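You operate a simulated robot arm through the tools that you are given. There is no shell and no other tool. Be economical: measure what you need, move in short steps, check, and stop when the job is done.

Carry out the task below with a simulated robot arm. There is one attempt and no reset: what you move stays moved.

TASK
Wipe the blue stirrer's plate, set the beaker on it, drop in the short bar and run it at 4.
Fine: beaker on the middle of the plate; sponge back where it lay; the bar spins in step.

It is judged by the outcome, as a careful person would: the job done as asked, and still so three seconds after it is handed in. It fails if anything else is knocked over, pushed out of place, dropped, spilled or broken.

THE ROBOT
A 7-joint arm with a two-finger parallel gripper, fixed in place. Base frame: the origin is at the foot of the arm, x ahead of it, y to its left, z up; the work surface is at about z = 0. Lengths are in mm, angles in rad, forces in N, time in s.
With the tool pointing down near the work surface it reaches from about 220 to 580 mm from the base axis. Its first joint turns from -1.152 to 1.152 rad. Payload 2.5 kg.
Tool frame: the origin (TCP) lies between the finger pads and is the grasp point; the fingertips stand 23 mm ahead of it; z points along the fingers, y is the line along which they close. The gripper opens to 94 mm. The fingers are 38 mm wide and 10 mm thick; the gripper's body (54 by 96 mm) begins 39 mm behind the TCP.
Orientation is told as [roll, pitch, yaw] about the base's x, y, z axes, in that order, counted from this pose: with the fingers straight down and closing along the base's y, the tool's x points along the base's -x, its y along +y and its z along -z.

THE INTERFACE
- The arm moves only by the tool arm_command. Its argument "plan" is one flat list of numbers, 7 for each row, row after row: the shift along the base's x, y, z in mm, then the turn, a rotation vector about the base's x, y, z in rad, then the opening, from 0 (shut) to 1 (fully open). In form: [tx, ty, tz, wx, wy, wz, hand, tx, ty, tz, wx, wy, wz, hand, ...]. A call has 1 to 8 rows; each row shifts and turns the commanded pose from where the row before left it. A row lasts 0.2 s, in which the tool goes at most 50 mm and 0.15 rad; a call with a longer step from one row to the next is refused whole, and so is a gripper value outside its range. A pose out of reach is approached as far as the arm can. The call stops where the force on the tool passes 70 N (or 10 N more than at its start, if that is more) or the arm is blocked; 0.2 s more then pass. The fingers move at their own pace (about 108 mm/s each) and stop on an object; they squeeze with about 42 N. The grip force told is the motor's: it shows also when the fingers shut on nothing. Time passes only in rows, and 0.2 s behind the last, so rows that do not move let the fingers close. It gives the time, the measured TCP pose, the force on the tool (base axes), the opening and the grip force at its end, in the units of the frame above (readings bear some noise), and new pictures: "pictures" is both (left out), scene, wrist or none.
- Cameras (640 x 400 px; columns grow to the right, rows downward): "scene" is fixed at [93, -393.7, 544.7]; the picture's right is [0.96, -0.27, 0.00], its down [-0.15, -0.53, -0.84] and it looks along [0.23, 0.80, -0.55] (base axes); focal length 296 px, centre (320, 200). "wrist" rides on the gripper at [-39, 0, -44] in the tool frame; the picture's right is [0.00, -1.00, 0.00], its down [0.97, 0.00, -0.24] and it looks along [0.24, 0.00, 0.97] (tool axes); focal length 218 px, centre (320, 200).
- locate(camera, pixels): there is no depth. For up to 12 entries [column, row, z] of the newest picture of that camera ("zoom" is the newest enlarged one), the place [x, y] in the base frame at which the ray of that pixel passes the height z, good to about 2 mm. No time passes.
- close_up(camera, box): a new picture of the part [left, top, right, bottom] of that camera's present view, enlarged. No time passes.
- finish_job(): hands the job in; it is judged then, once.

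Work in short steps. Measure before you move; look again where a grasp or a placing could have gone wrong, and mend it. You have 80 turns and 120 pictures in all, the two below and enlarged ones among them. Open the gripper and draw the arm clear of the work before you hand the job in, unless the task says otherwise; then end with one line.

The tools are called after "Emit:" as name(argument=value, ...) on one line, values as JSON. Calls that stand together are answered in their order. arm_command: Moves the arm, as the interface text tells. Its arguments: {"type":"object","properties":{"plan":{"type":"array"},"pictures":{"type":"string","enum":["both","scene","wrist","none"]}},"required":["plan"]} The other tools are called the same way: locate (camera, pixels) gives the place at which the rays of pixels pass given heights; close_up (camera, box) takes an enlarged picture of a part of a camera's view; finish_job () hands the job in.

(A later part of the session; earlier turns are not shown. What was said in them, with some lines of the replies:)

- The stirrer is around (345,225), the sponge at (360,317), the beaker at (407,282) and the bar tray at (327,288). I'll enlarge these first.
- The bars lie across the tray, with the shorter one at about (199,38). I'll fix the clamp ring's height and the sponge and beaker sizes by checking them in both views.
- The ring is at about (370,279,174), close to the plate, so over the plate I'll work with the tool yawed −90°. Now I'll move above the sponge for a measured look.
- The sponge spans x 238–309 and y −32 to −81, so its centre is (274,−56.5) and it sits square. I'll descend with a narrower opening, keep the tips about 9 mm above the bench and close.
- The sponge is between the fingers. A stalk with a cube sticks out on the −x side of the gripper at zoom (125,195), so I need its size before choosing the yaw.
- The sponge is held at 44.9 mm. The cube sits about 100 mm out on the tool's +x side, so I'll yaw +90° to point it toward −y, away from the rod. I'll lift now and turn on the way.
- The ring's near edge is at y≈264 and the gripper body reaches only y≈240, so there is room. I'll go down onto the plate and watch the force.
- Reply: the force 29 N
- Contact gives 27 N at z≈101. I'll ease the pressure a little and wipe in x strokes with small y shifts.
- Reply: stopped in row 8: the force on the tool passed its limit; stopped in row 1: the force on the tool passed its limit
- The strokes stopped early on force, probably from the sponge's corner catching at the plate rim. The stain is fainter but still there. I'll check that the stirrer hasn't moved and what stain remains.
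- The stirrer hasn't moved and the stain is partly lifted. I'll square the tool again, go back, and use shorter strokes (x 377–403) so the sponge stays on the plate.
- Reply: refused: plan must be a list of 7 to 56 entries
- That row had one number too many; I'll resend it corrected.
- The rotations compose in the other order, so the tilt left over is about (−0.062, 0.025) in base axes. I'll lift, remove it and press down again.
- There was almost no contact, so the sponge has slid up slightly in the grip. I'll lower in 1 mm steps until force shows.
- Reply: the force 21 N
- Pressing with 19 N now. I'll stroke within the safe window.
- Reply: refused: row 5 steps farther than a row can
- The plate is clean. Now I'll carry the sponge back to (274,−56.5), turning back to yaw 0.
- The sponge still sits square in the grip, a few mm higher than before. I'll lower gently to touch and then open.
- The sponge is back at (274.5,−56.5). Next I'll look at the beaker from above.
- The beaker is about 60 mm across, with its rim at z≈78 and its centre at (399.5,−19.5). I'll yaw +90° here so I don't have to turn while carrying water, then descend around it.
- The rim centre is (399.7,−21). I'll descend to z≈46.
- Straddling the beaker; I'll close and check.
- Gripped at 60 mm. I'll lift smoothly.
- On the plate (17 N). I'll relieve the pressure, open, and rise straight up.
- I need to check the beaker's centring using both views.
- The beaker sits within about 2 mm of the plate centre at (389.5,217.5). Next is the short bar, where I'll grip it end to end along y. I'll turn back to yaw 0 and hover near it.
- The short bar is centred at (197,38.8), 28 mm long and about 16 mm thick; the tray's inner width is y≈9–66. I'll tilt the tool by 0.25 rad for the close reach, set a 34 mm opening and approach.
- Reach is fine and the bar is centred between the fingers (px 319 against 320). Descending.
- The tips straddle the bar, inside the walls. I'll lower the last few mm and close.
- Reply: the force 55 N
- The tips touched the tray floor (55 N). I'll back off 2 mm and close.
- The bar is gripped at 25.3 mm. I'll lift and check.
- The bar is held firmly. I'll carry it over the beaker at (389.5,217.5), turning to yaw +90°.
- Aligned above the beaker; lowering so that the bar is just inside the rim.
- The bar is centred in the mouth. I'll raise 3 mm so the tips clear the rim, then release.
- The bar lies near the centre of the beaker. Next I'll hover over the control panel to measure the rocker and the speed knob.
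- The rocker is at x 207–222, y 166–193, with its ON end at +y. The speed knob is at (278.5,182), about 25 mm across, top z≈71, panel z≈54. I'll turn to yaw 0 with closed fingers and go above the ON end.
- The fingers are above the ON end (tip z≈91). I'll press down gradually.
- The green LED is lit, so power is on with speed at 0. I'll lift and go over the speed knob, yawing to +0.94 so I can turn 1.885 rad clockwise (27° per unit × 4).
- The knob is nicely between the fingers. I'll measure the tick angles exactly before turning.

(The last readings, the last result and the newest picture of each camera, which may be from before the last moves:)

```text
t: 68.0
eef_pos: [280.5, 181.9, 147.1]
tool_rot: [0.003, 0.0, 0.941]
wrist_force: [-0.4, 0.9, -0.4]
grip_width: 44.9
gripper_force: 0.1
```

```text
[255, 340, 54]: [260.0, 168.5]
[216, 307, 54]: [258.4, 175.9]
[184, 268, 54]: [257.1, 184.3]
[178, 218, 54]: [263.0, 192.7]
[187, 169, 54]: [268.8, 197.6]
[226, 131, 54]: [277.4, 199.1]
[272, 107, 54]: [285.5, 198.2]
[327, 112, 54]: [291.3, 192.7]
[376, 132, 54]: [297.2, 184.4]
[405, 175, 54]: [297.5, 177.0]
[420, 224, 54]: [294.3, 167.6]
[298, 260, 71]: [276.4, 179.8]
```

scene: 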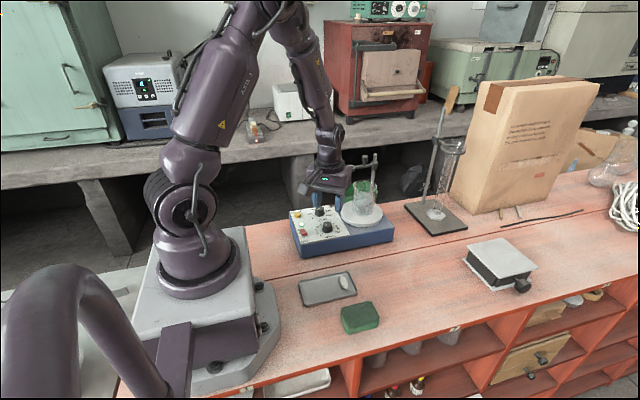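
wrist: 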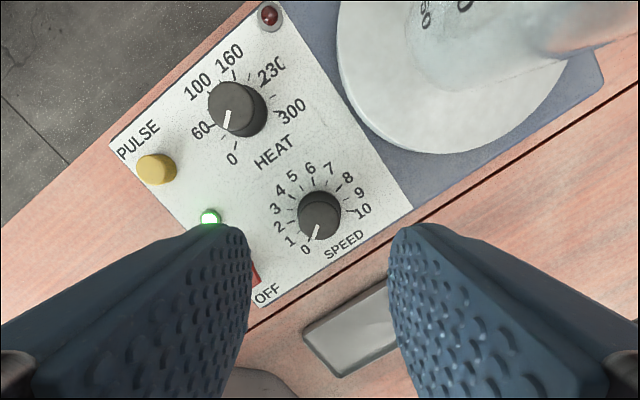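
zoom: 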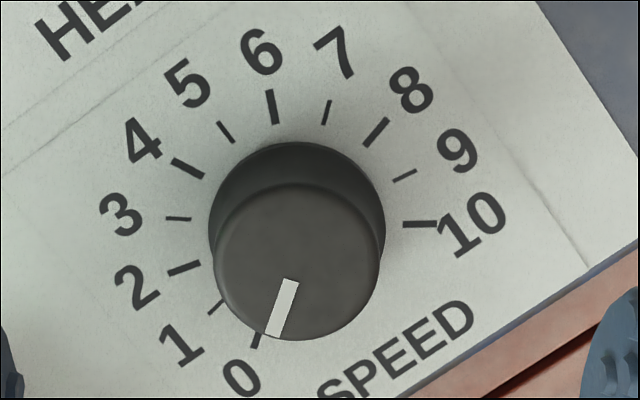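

Tick fit: centre (277.2,178.3), scale ±120°, so 24° per unit and 4 is 96° = 1.676 rad from 0. I'll re-centre and descend around the knob.

Emit:
arm_command(plan=[-2.5, -2.8, -25, 0, 0, 0, 0.48, 0, 0, -25, 0, 0, 0, 0.48, 0, 0, -12, 0, 0, 0, 0.48, 0, 0, -4, 0, 0, 0, 0.48, 0, 0, 0, 0, 0, 0, 0.48])

Emit:
close_up(camera="scene", box=[275, 165, 375, 260])

```text
t: 69.2
eef_pos: [277.4, 179.8, 81.7]
tool_rot: [0.003, 0.0, 0.937]
wrist_force: [-0.3, 0.5, -0.4]
grip_width: 45.2
gripper_force: 0.0
```

scene: 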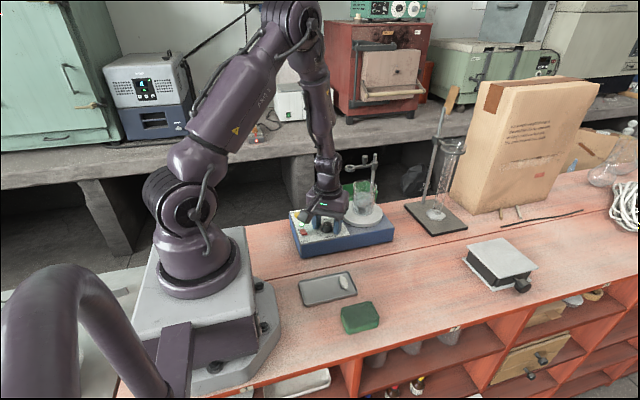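
wrist: 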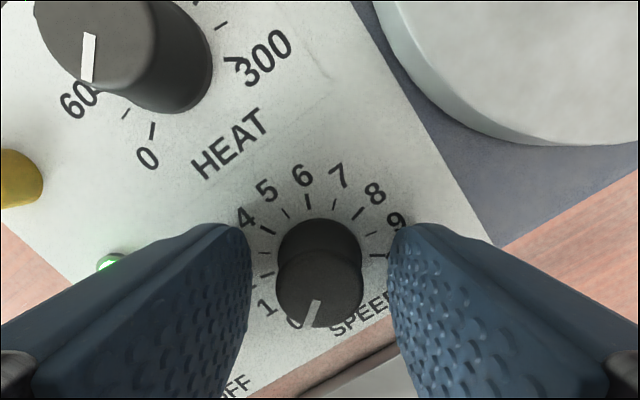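

```text
4.21 times, centred on (325, 212) of scene
```

zoom: 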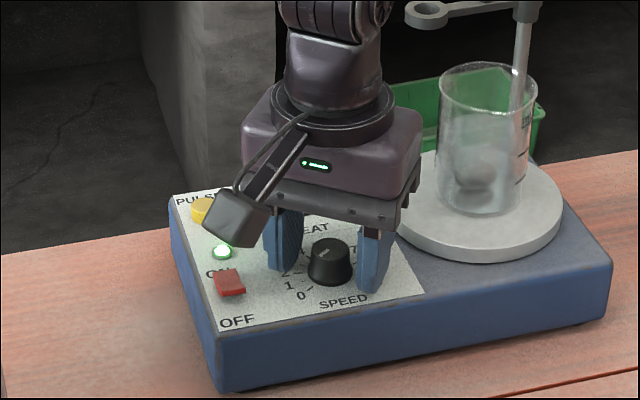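

Centred on the knob; closing.

Emit:
arm_command(plan=[0, 0, 0, 0, 0, 0, 0.3, 0, 0, 0, 0, 0, 0, 0.2, 0, 0, 0, 0, 0, 0, 0.2], pictures="none")

Emit:
arm_command(plan=[0, 0, 0, 0, 0, -0.08, 0.2, 0, 0, 0, 0, 0, -0.08, 0.2, 0, 0, 0, 0, 0, -0.08, 0.2, 0, 0, 0, 0, 0, -0.08, 0.2, 0, 0, 0, 0, 0, -0.08, 0.2])

```text
t: 70.0
eef_pos: [275.4, 179.4, 80.6]
tool_rot: [0.005, 0.001, 0.939]
wrist_force: [0.7, 1.3, -3.7]
grip_width: 24.7
gripper_force: 46.0
```

```text
t: 71.2
eef_pos: [275.2, 180.8, 81.1]
tool_rot: [0.005, -0.002, 0.541]
wrist_force: [-11.5, 6.9, 4.9]
grip_width: 24.4
gripper_force: 45.1
```

scene: 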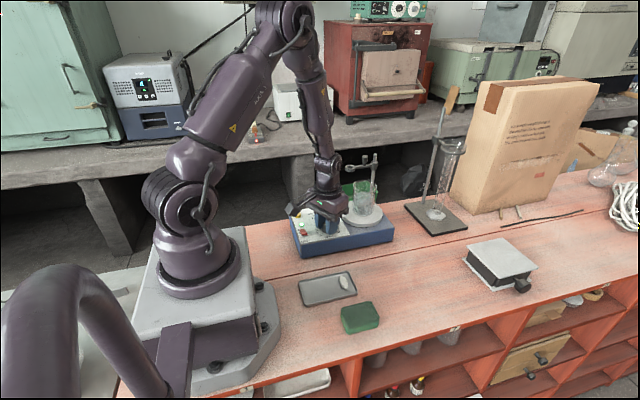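
wrist: 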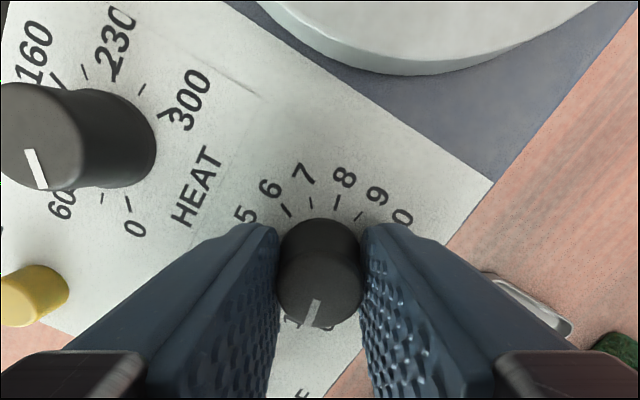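

The knob follows the grip. I'll check the bar, then keep ramping slowly.

Emit:
arm_command(plan=[0, 0, 0, 0, 0, -0.08, 0.2, 0, 0, 0, 0, 0, -0.08, 0.2, 0, 0, 0, 0, 0, -0.08, 0.2, 0, 0, 0, 0, 0, -0.08, 0.2, 0, 0, 0, 0, 0, -0.08, 0.2, 0, 0, 0, 0, 0, -0.08, 0.2, 0, 0, 0, 0, 0, -0.08, 0.2, 0, 0, 0, 0, 0, 0, 0.2], pictures="none")

Emit:
close_up(camera="scene", box=[310, 150, 400, 240])

```text
t: 73.0
eef_pos: [274.2, 179.5, 80.3]
tool_rot: [0.006, 0.002, -0.016]
wrist_force: [-12.1, 23.1, -17.2]
grip_width: 24.5
gripper_force: 45.5
```

```text
4.44 times, centred on (355, 195) of scene
```

zoom: 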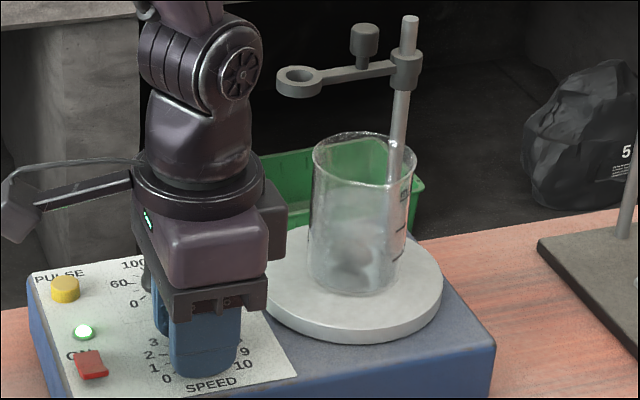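

Bar turning (blurred). There's some lateral preload, so I'll shift slightly to relax it while turning the remaining 0.72 rad.

Emit:
arm_command(plan=[-1, 1, 0, 0, 0, -0.08, 0.2, 0, 0.5, 0, 0, 0, -0.08, 0.2, 0, 0, 0, 0, 0, -0.08, 0.2, 0, 0, 0, 0, 0, -0.08, 0.2, 0, 0, 0, 0, 0, -0.08, 0.2, 0, 0, 0, 0, 0, -0.08, 0.2, 0, 0, 0, 0, 0, -0.08, 0.2, 0, 0, 0, 0, 0, 0, 0.2])

```text
t: 74.8
eef_pos: [276.6, 182.9, 81.0]
tool_rot: [0.005, -0.001, -0.578]
wrist_force: [3.7, 24.1, -18.3]
grip_width: 24.1
gripper_force: 45.2
```

scene: 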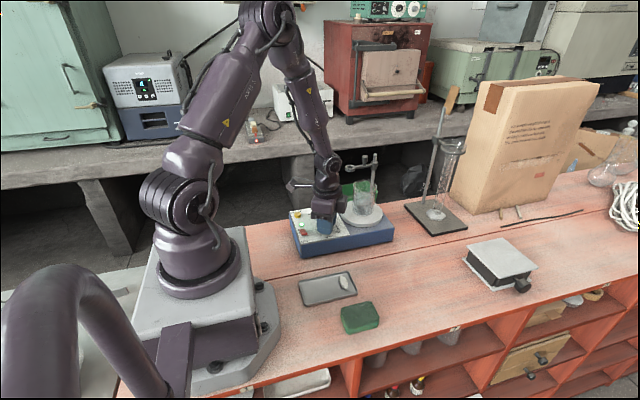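
wrist: 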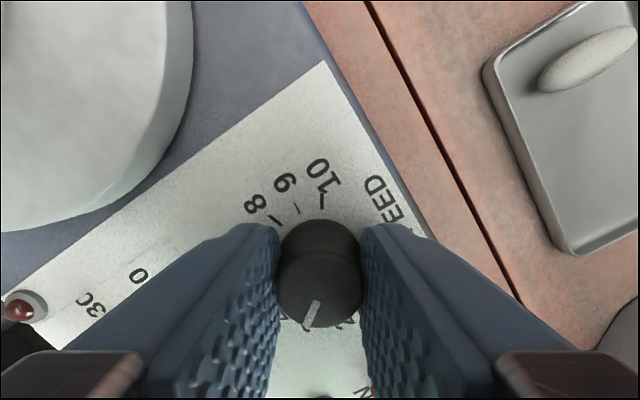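

Turned 1.517 rad so far; 0.159 to go.

Emit:
arm_command(plan=[0, 0.5, 0, 0, 0, -0.08, 0.2, 0, 0, 0, 0, 0, -0.079, 0.2, 0, 0, 0, 0, 0, 0, 0.2], pictures="none")

Emit:
arm_command(plan=[0, 0, 0, 0, 0, 0, 0.48, 0, 0, 0, 0, 0, 0, 0.48, 0, 0, 20, 0, 0, 0, 0.48, 0, 0, 30, 0, 0, 0, 0.48, 0, 0, 25, 0, 0, 0, 0.48, 0, 0, 0, 0, 0, 0, 0.48])

Emit:
close_up(camera="wrist", box=[255, 145, 395, 260])

Emit:
close_up(camera="scene", box=[310, 150, 400, 240])

```text
t: 75.6
eef_pos: [274.2, 182.0, 80.6]
tool_rot: [0.004, -0.001, -0.74]
wrist_force: [10.9, 26.3, -27.2]
grip_width: 24.5
gripper_force: 44.8
```

```text
t: 77.0
eef_pos: [275.1, 180.2, 156.3]
tool_rot: [0.003, 0.0, -0.738]
wrist_force: [-0.9, 0.0, -0.3]
grip_width: 45.1
gripper_force: 0.0
```

scene: 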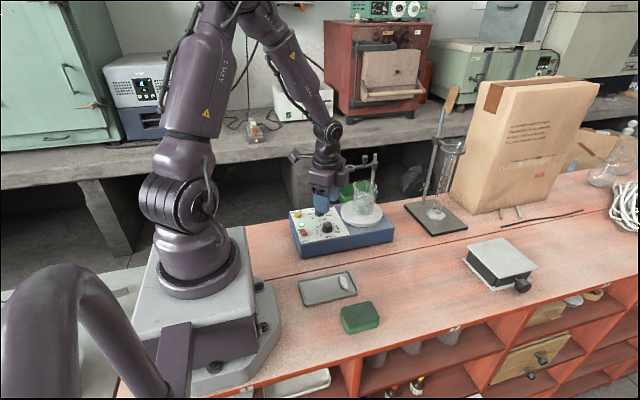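
wrist: 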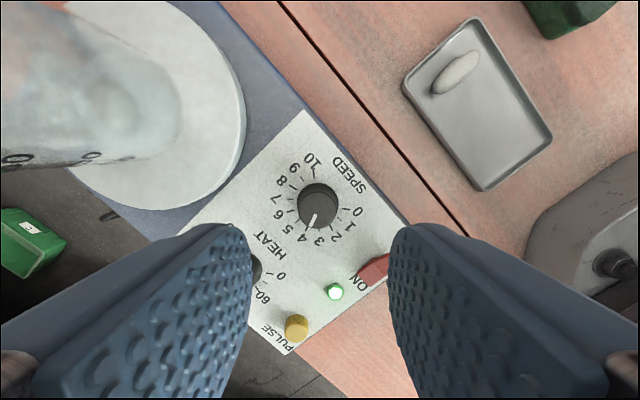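

```text
3.48 times, centred on (325, 202) of wrist
```

zoom: 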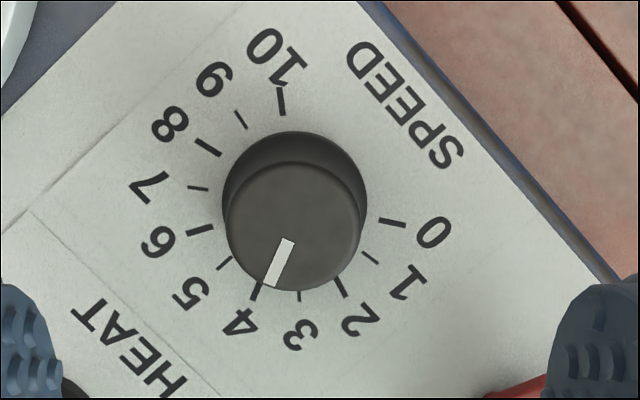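

```text
4.44 times, centred on (355, 195) of scene
```

zoom: 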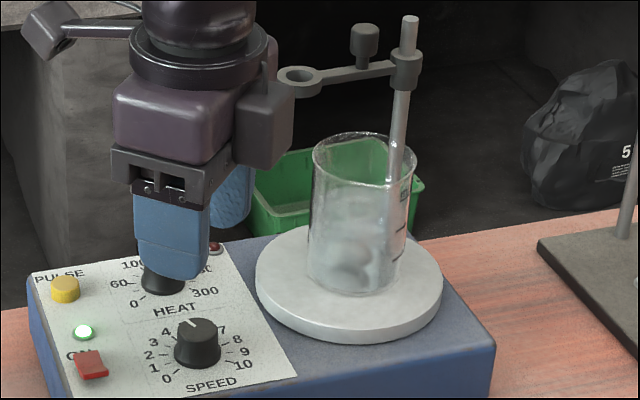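

The knob points exactly at 4. I'll retract and check from above that the bar is spinning in step.

Emit:
arm_command(plan=[0, 0, 40, 0, 0, 0.12, 0.48, 5, 5, 40, 0, 0, 0.12, 0.48, 15, 5, 30, 0, 0, 0.12, 0.48, 20, 5, 10, 0, 0, 0.12, 0.8, 20, 5, 0, 0, 0, 0.12, 1, 10, 5, 0, 0, 0, 0.138, 1], pictures="wrist")

Emit:
close_up(camera="scene", box=[330, 160, 400, 230])

```text
t: 78.4
eef_pos: [345.5, 206.0, 276.4]
tool_rot: [0.003, 0.002, 0.003]
wrist_force: [0.1, -0.9, 0.3]
grip_width: 94.2
gripper_force: 0.0
```

wrist: 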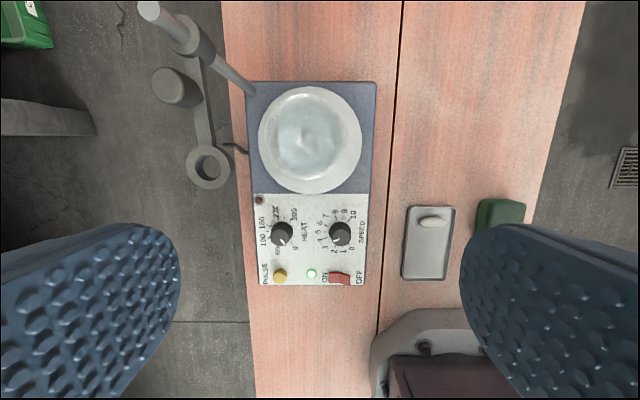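

```text
5.71 times, centred on (365, 195) of scene
```

zoom: 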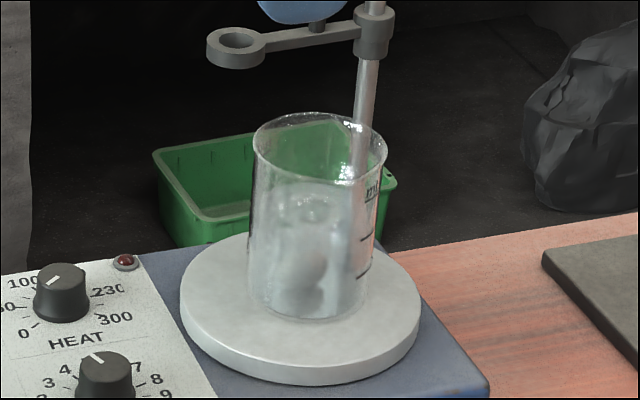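

Emit:
close_up(camera="wrist", box=[245, 75, 375, 200])

Emit:
arm_command(plan=[0, 0, 0, 0, 0, 0, 1, 0, 0, 0, 0, 0, 0, 1], pictures="none")

Emit:
close_up(camera="wrist", box=[245, 75, 375, 200])

Emit:
arm_command(plan=[0, 0, 0, 0, 0, 0, 1], pictures="none")

Emit:
close_up(camera="wrist", box=[245, 75, 375, 200])

```text
3.20 times, centred on (310, 138) of wrist
```

zoom: 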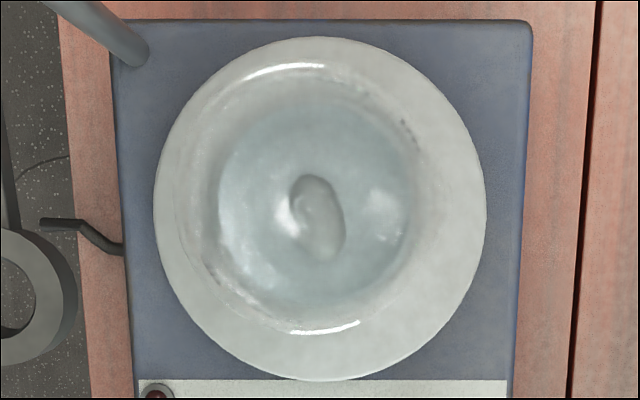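

```text
t: 79.0
eef_pos: [344.3, 206.5, 276.1]
tool_rot: [0.003, 0.0, 0.002]
wrist_force: [-0.4, 0.3, 0.0]
grip_width: 94.0
gripper_force: 0.1
```

```text
3.20 times, centred on (310, 138) of wrist
```

zoom: 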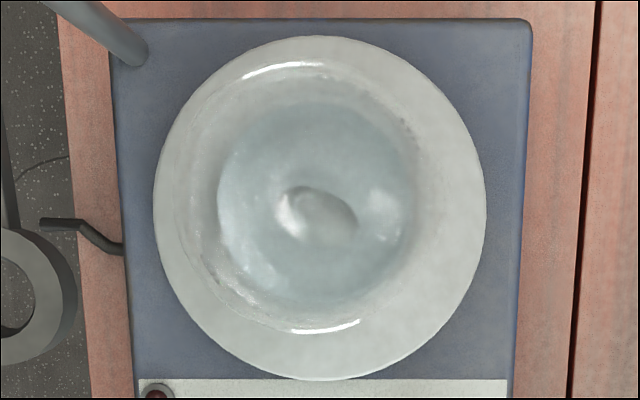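

```text
t: 79.4
eef_pos: [345.2, 206.8, 275.5]
tool_rot: [0.003, 0.0, -0.001]
wrist_force: [-0.1, 0.3, -0.3]
grip_width: 94.1
gripper_force: 0.0
```

```text
3.20 times, centred on (310, 138) of wrist
```

zoom: 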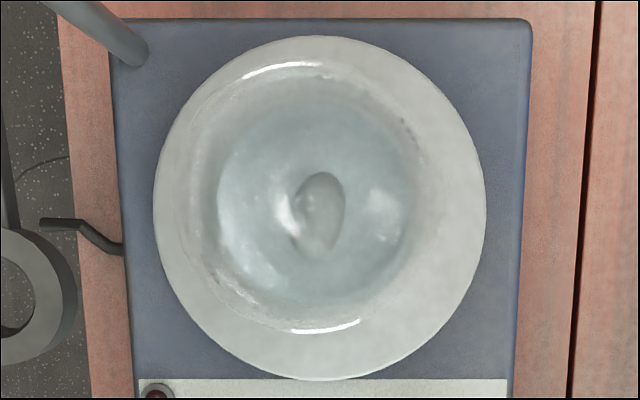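

The bar is turning and stays centred. Two more equally spaced views will confirm a steady rate.

Emit:
arm_command(plan=[0, 0, 0, 0, 0, 0, 1], pictures="none")

Emit:
close_up(camera="wrist", box=[275, 105, 345, 170])

Emit:
arm_command(plan=[0, 0, 0, 0, 0, 0, 1], pictures="none")

Emit:
close_up(camera="wrist", box=[275, 105, 345, 170])

Emit:
arm_command(plan=[0, 0, 0, 0, 0, 0, 1], pictures="none")

Emit:
close_up(camera="wrist", box=[275, 105, 345, 170])

```text
t: 79.8
eef_pos: [344.9, 206.0, 274.7]
tool_rot: [0.005, -0.001, 0.001]
wrist_force: [-0.3, 0.0, -0.8]
grip_width: 94.2
gripper_force: 0.1
```

```text
6.15 times, centred on (310, 138) of wrist
```

zoom: 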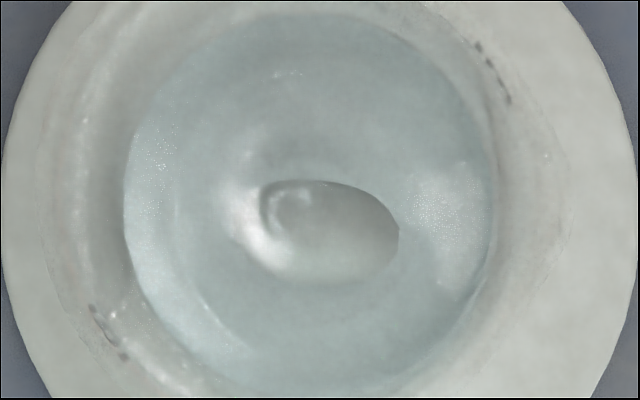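

```text
t: 80.2
eef_pos: [346.0, 206.8, 276.2]
tool_rot: [0.003, 0.001, 0.0]
wrist_force: [0.5, -0.5, -0.2]
grip_width: 93.7
gripper_force: 0.0
```

```text
6.15 times, centred on (310, 138) of wrist
```

zoom: 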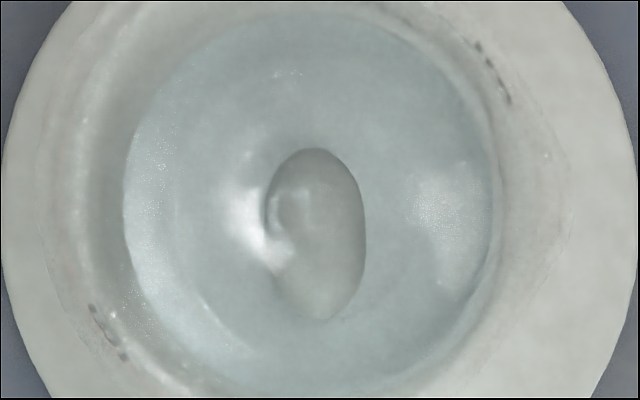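

```text
t: 80.6
eef_pos: [344.9, 205.8, 275.3]
tool_rot: [0.004, -0.001, 0.001]
wrist_force: [-0.5, -0.4, 0.2]
grip_width: 93.8
gripper_force: 0.1
```

```text
6.15 times, centred on (310, 138) of wrist
```

zoom: 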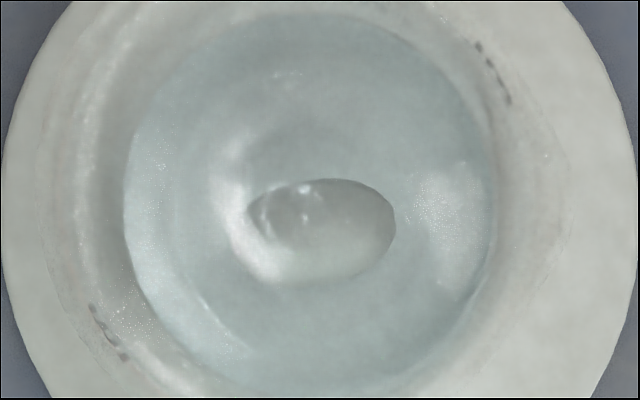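

The orientation advances by the same amount every 0.8 s (about −22°, mod 180), so the rotation is steady and centred with a vortex. I'll draw the arm clear and take a final look.

Emit:
arm_command(plan=[-10, -10, 30, 0, 0, 0, 1, -20, -30, 20, 0, 0, 0, 1, -20, -35, 0, 0, 0, 0, 1, -20, -35, 0, 0, 0, 0, 1, -10, -20, 0, 0, 0, 0, 1])

Emit:
close_up(camera="scene", box=[270, 140, 450, 340])

```text
t: 81.8
eef_pos: [264.7, 75.7, 325.9]
tool_rot: [0.003, 0.0, 0.001]
wrist_force: [0.4, 0.1, 0.7]
grip_width: 93.8
gripper_force: 0.0
```

scene: 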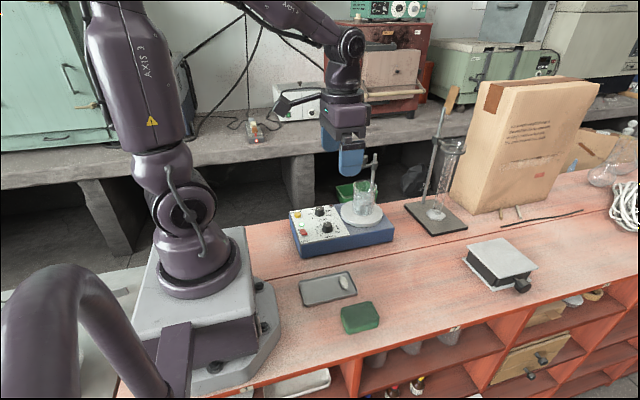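
wrist: 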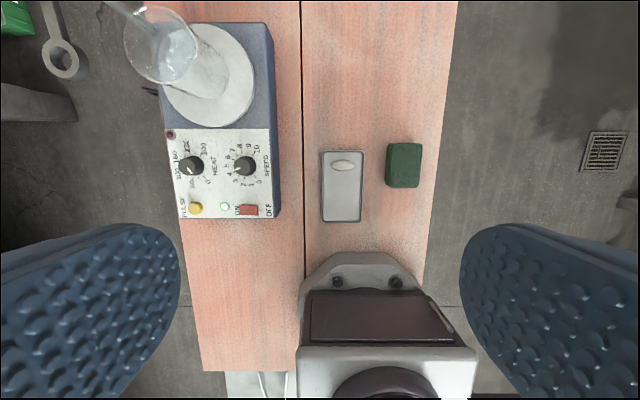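

```text
2.00 times, centred on (360, 240) of scene
```

zoom: 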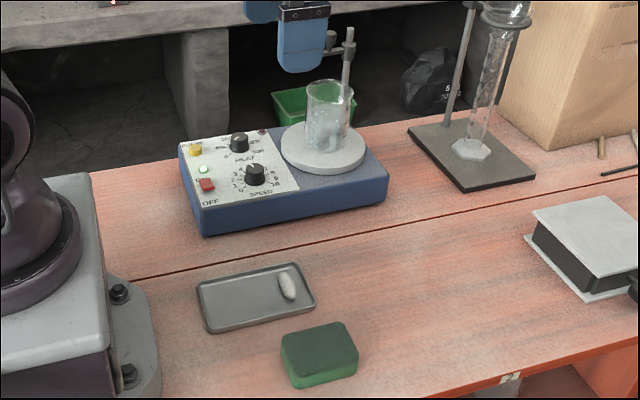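

Everything is in place, so I'm handing in.

Emit:
finish_job()

```text
The job is handed in.
```

The blue stirrer's plate is wiped, and the beaker stands within about 2 mm of its middle. The short bar is in and spinning steadily, as far as spaced views can show, with power on and speed at 4. The sponge is back where it lay, and the arm is clear with the gripper open.
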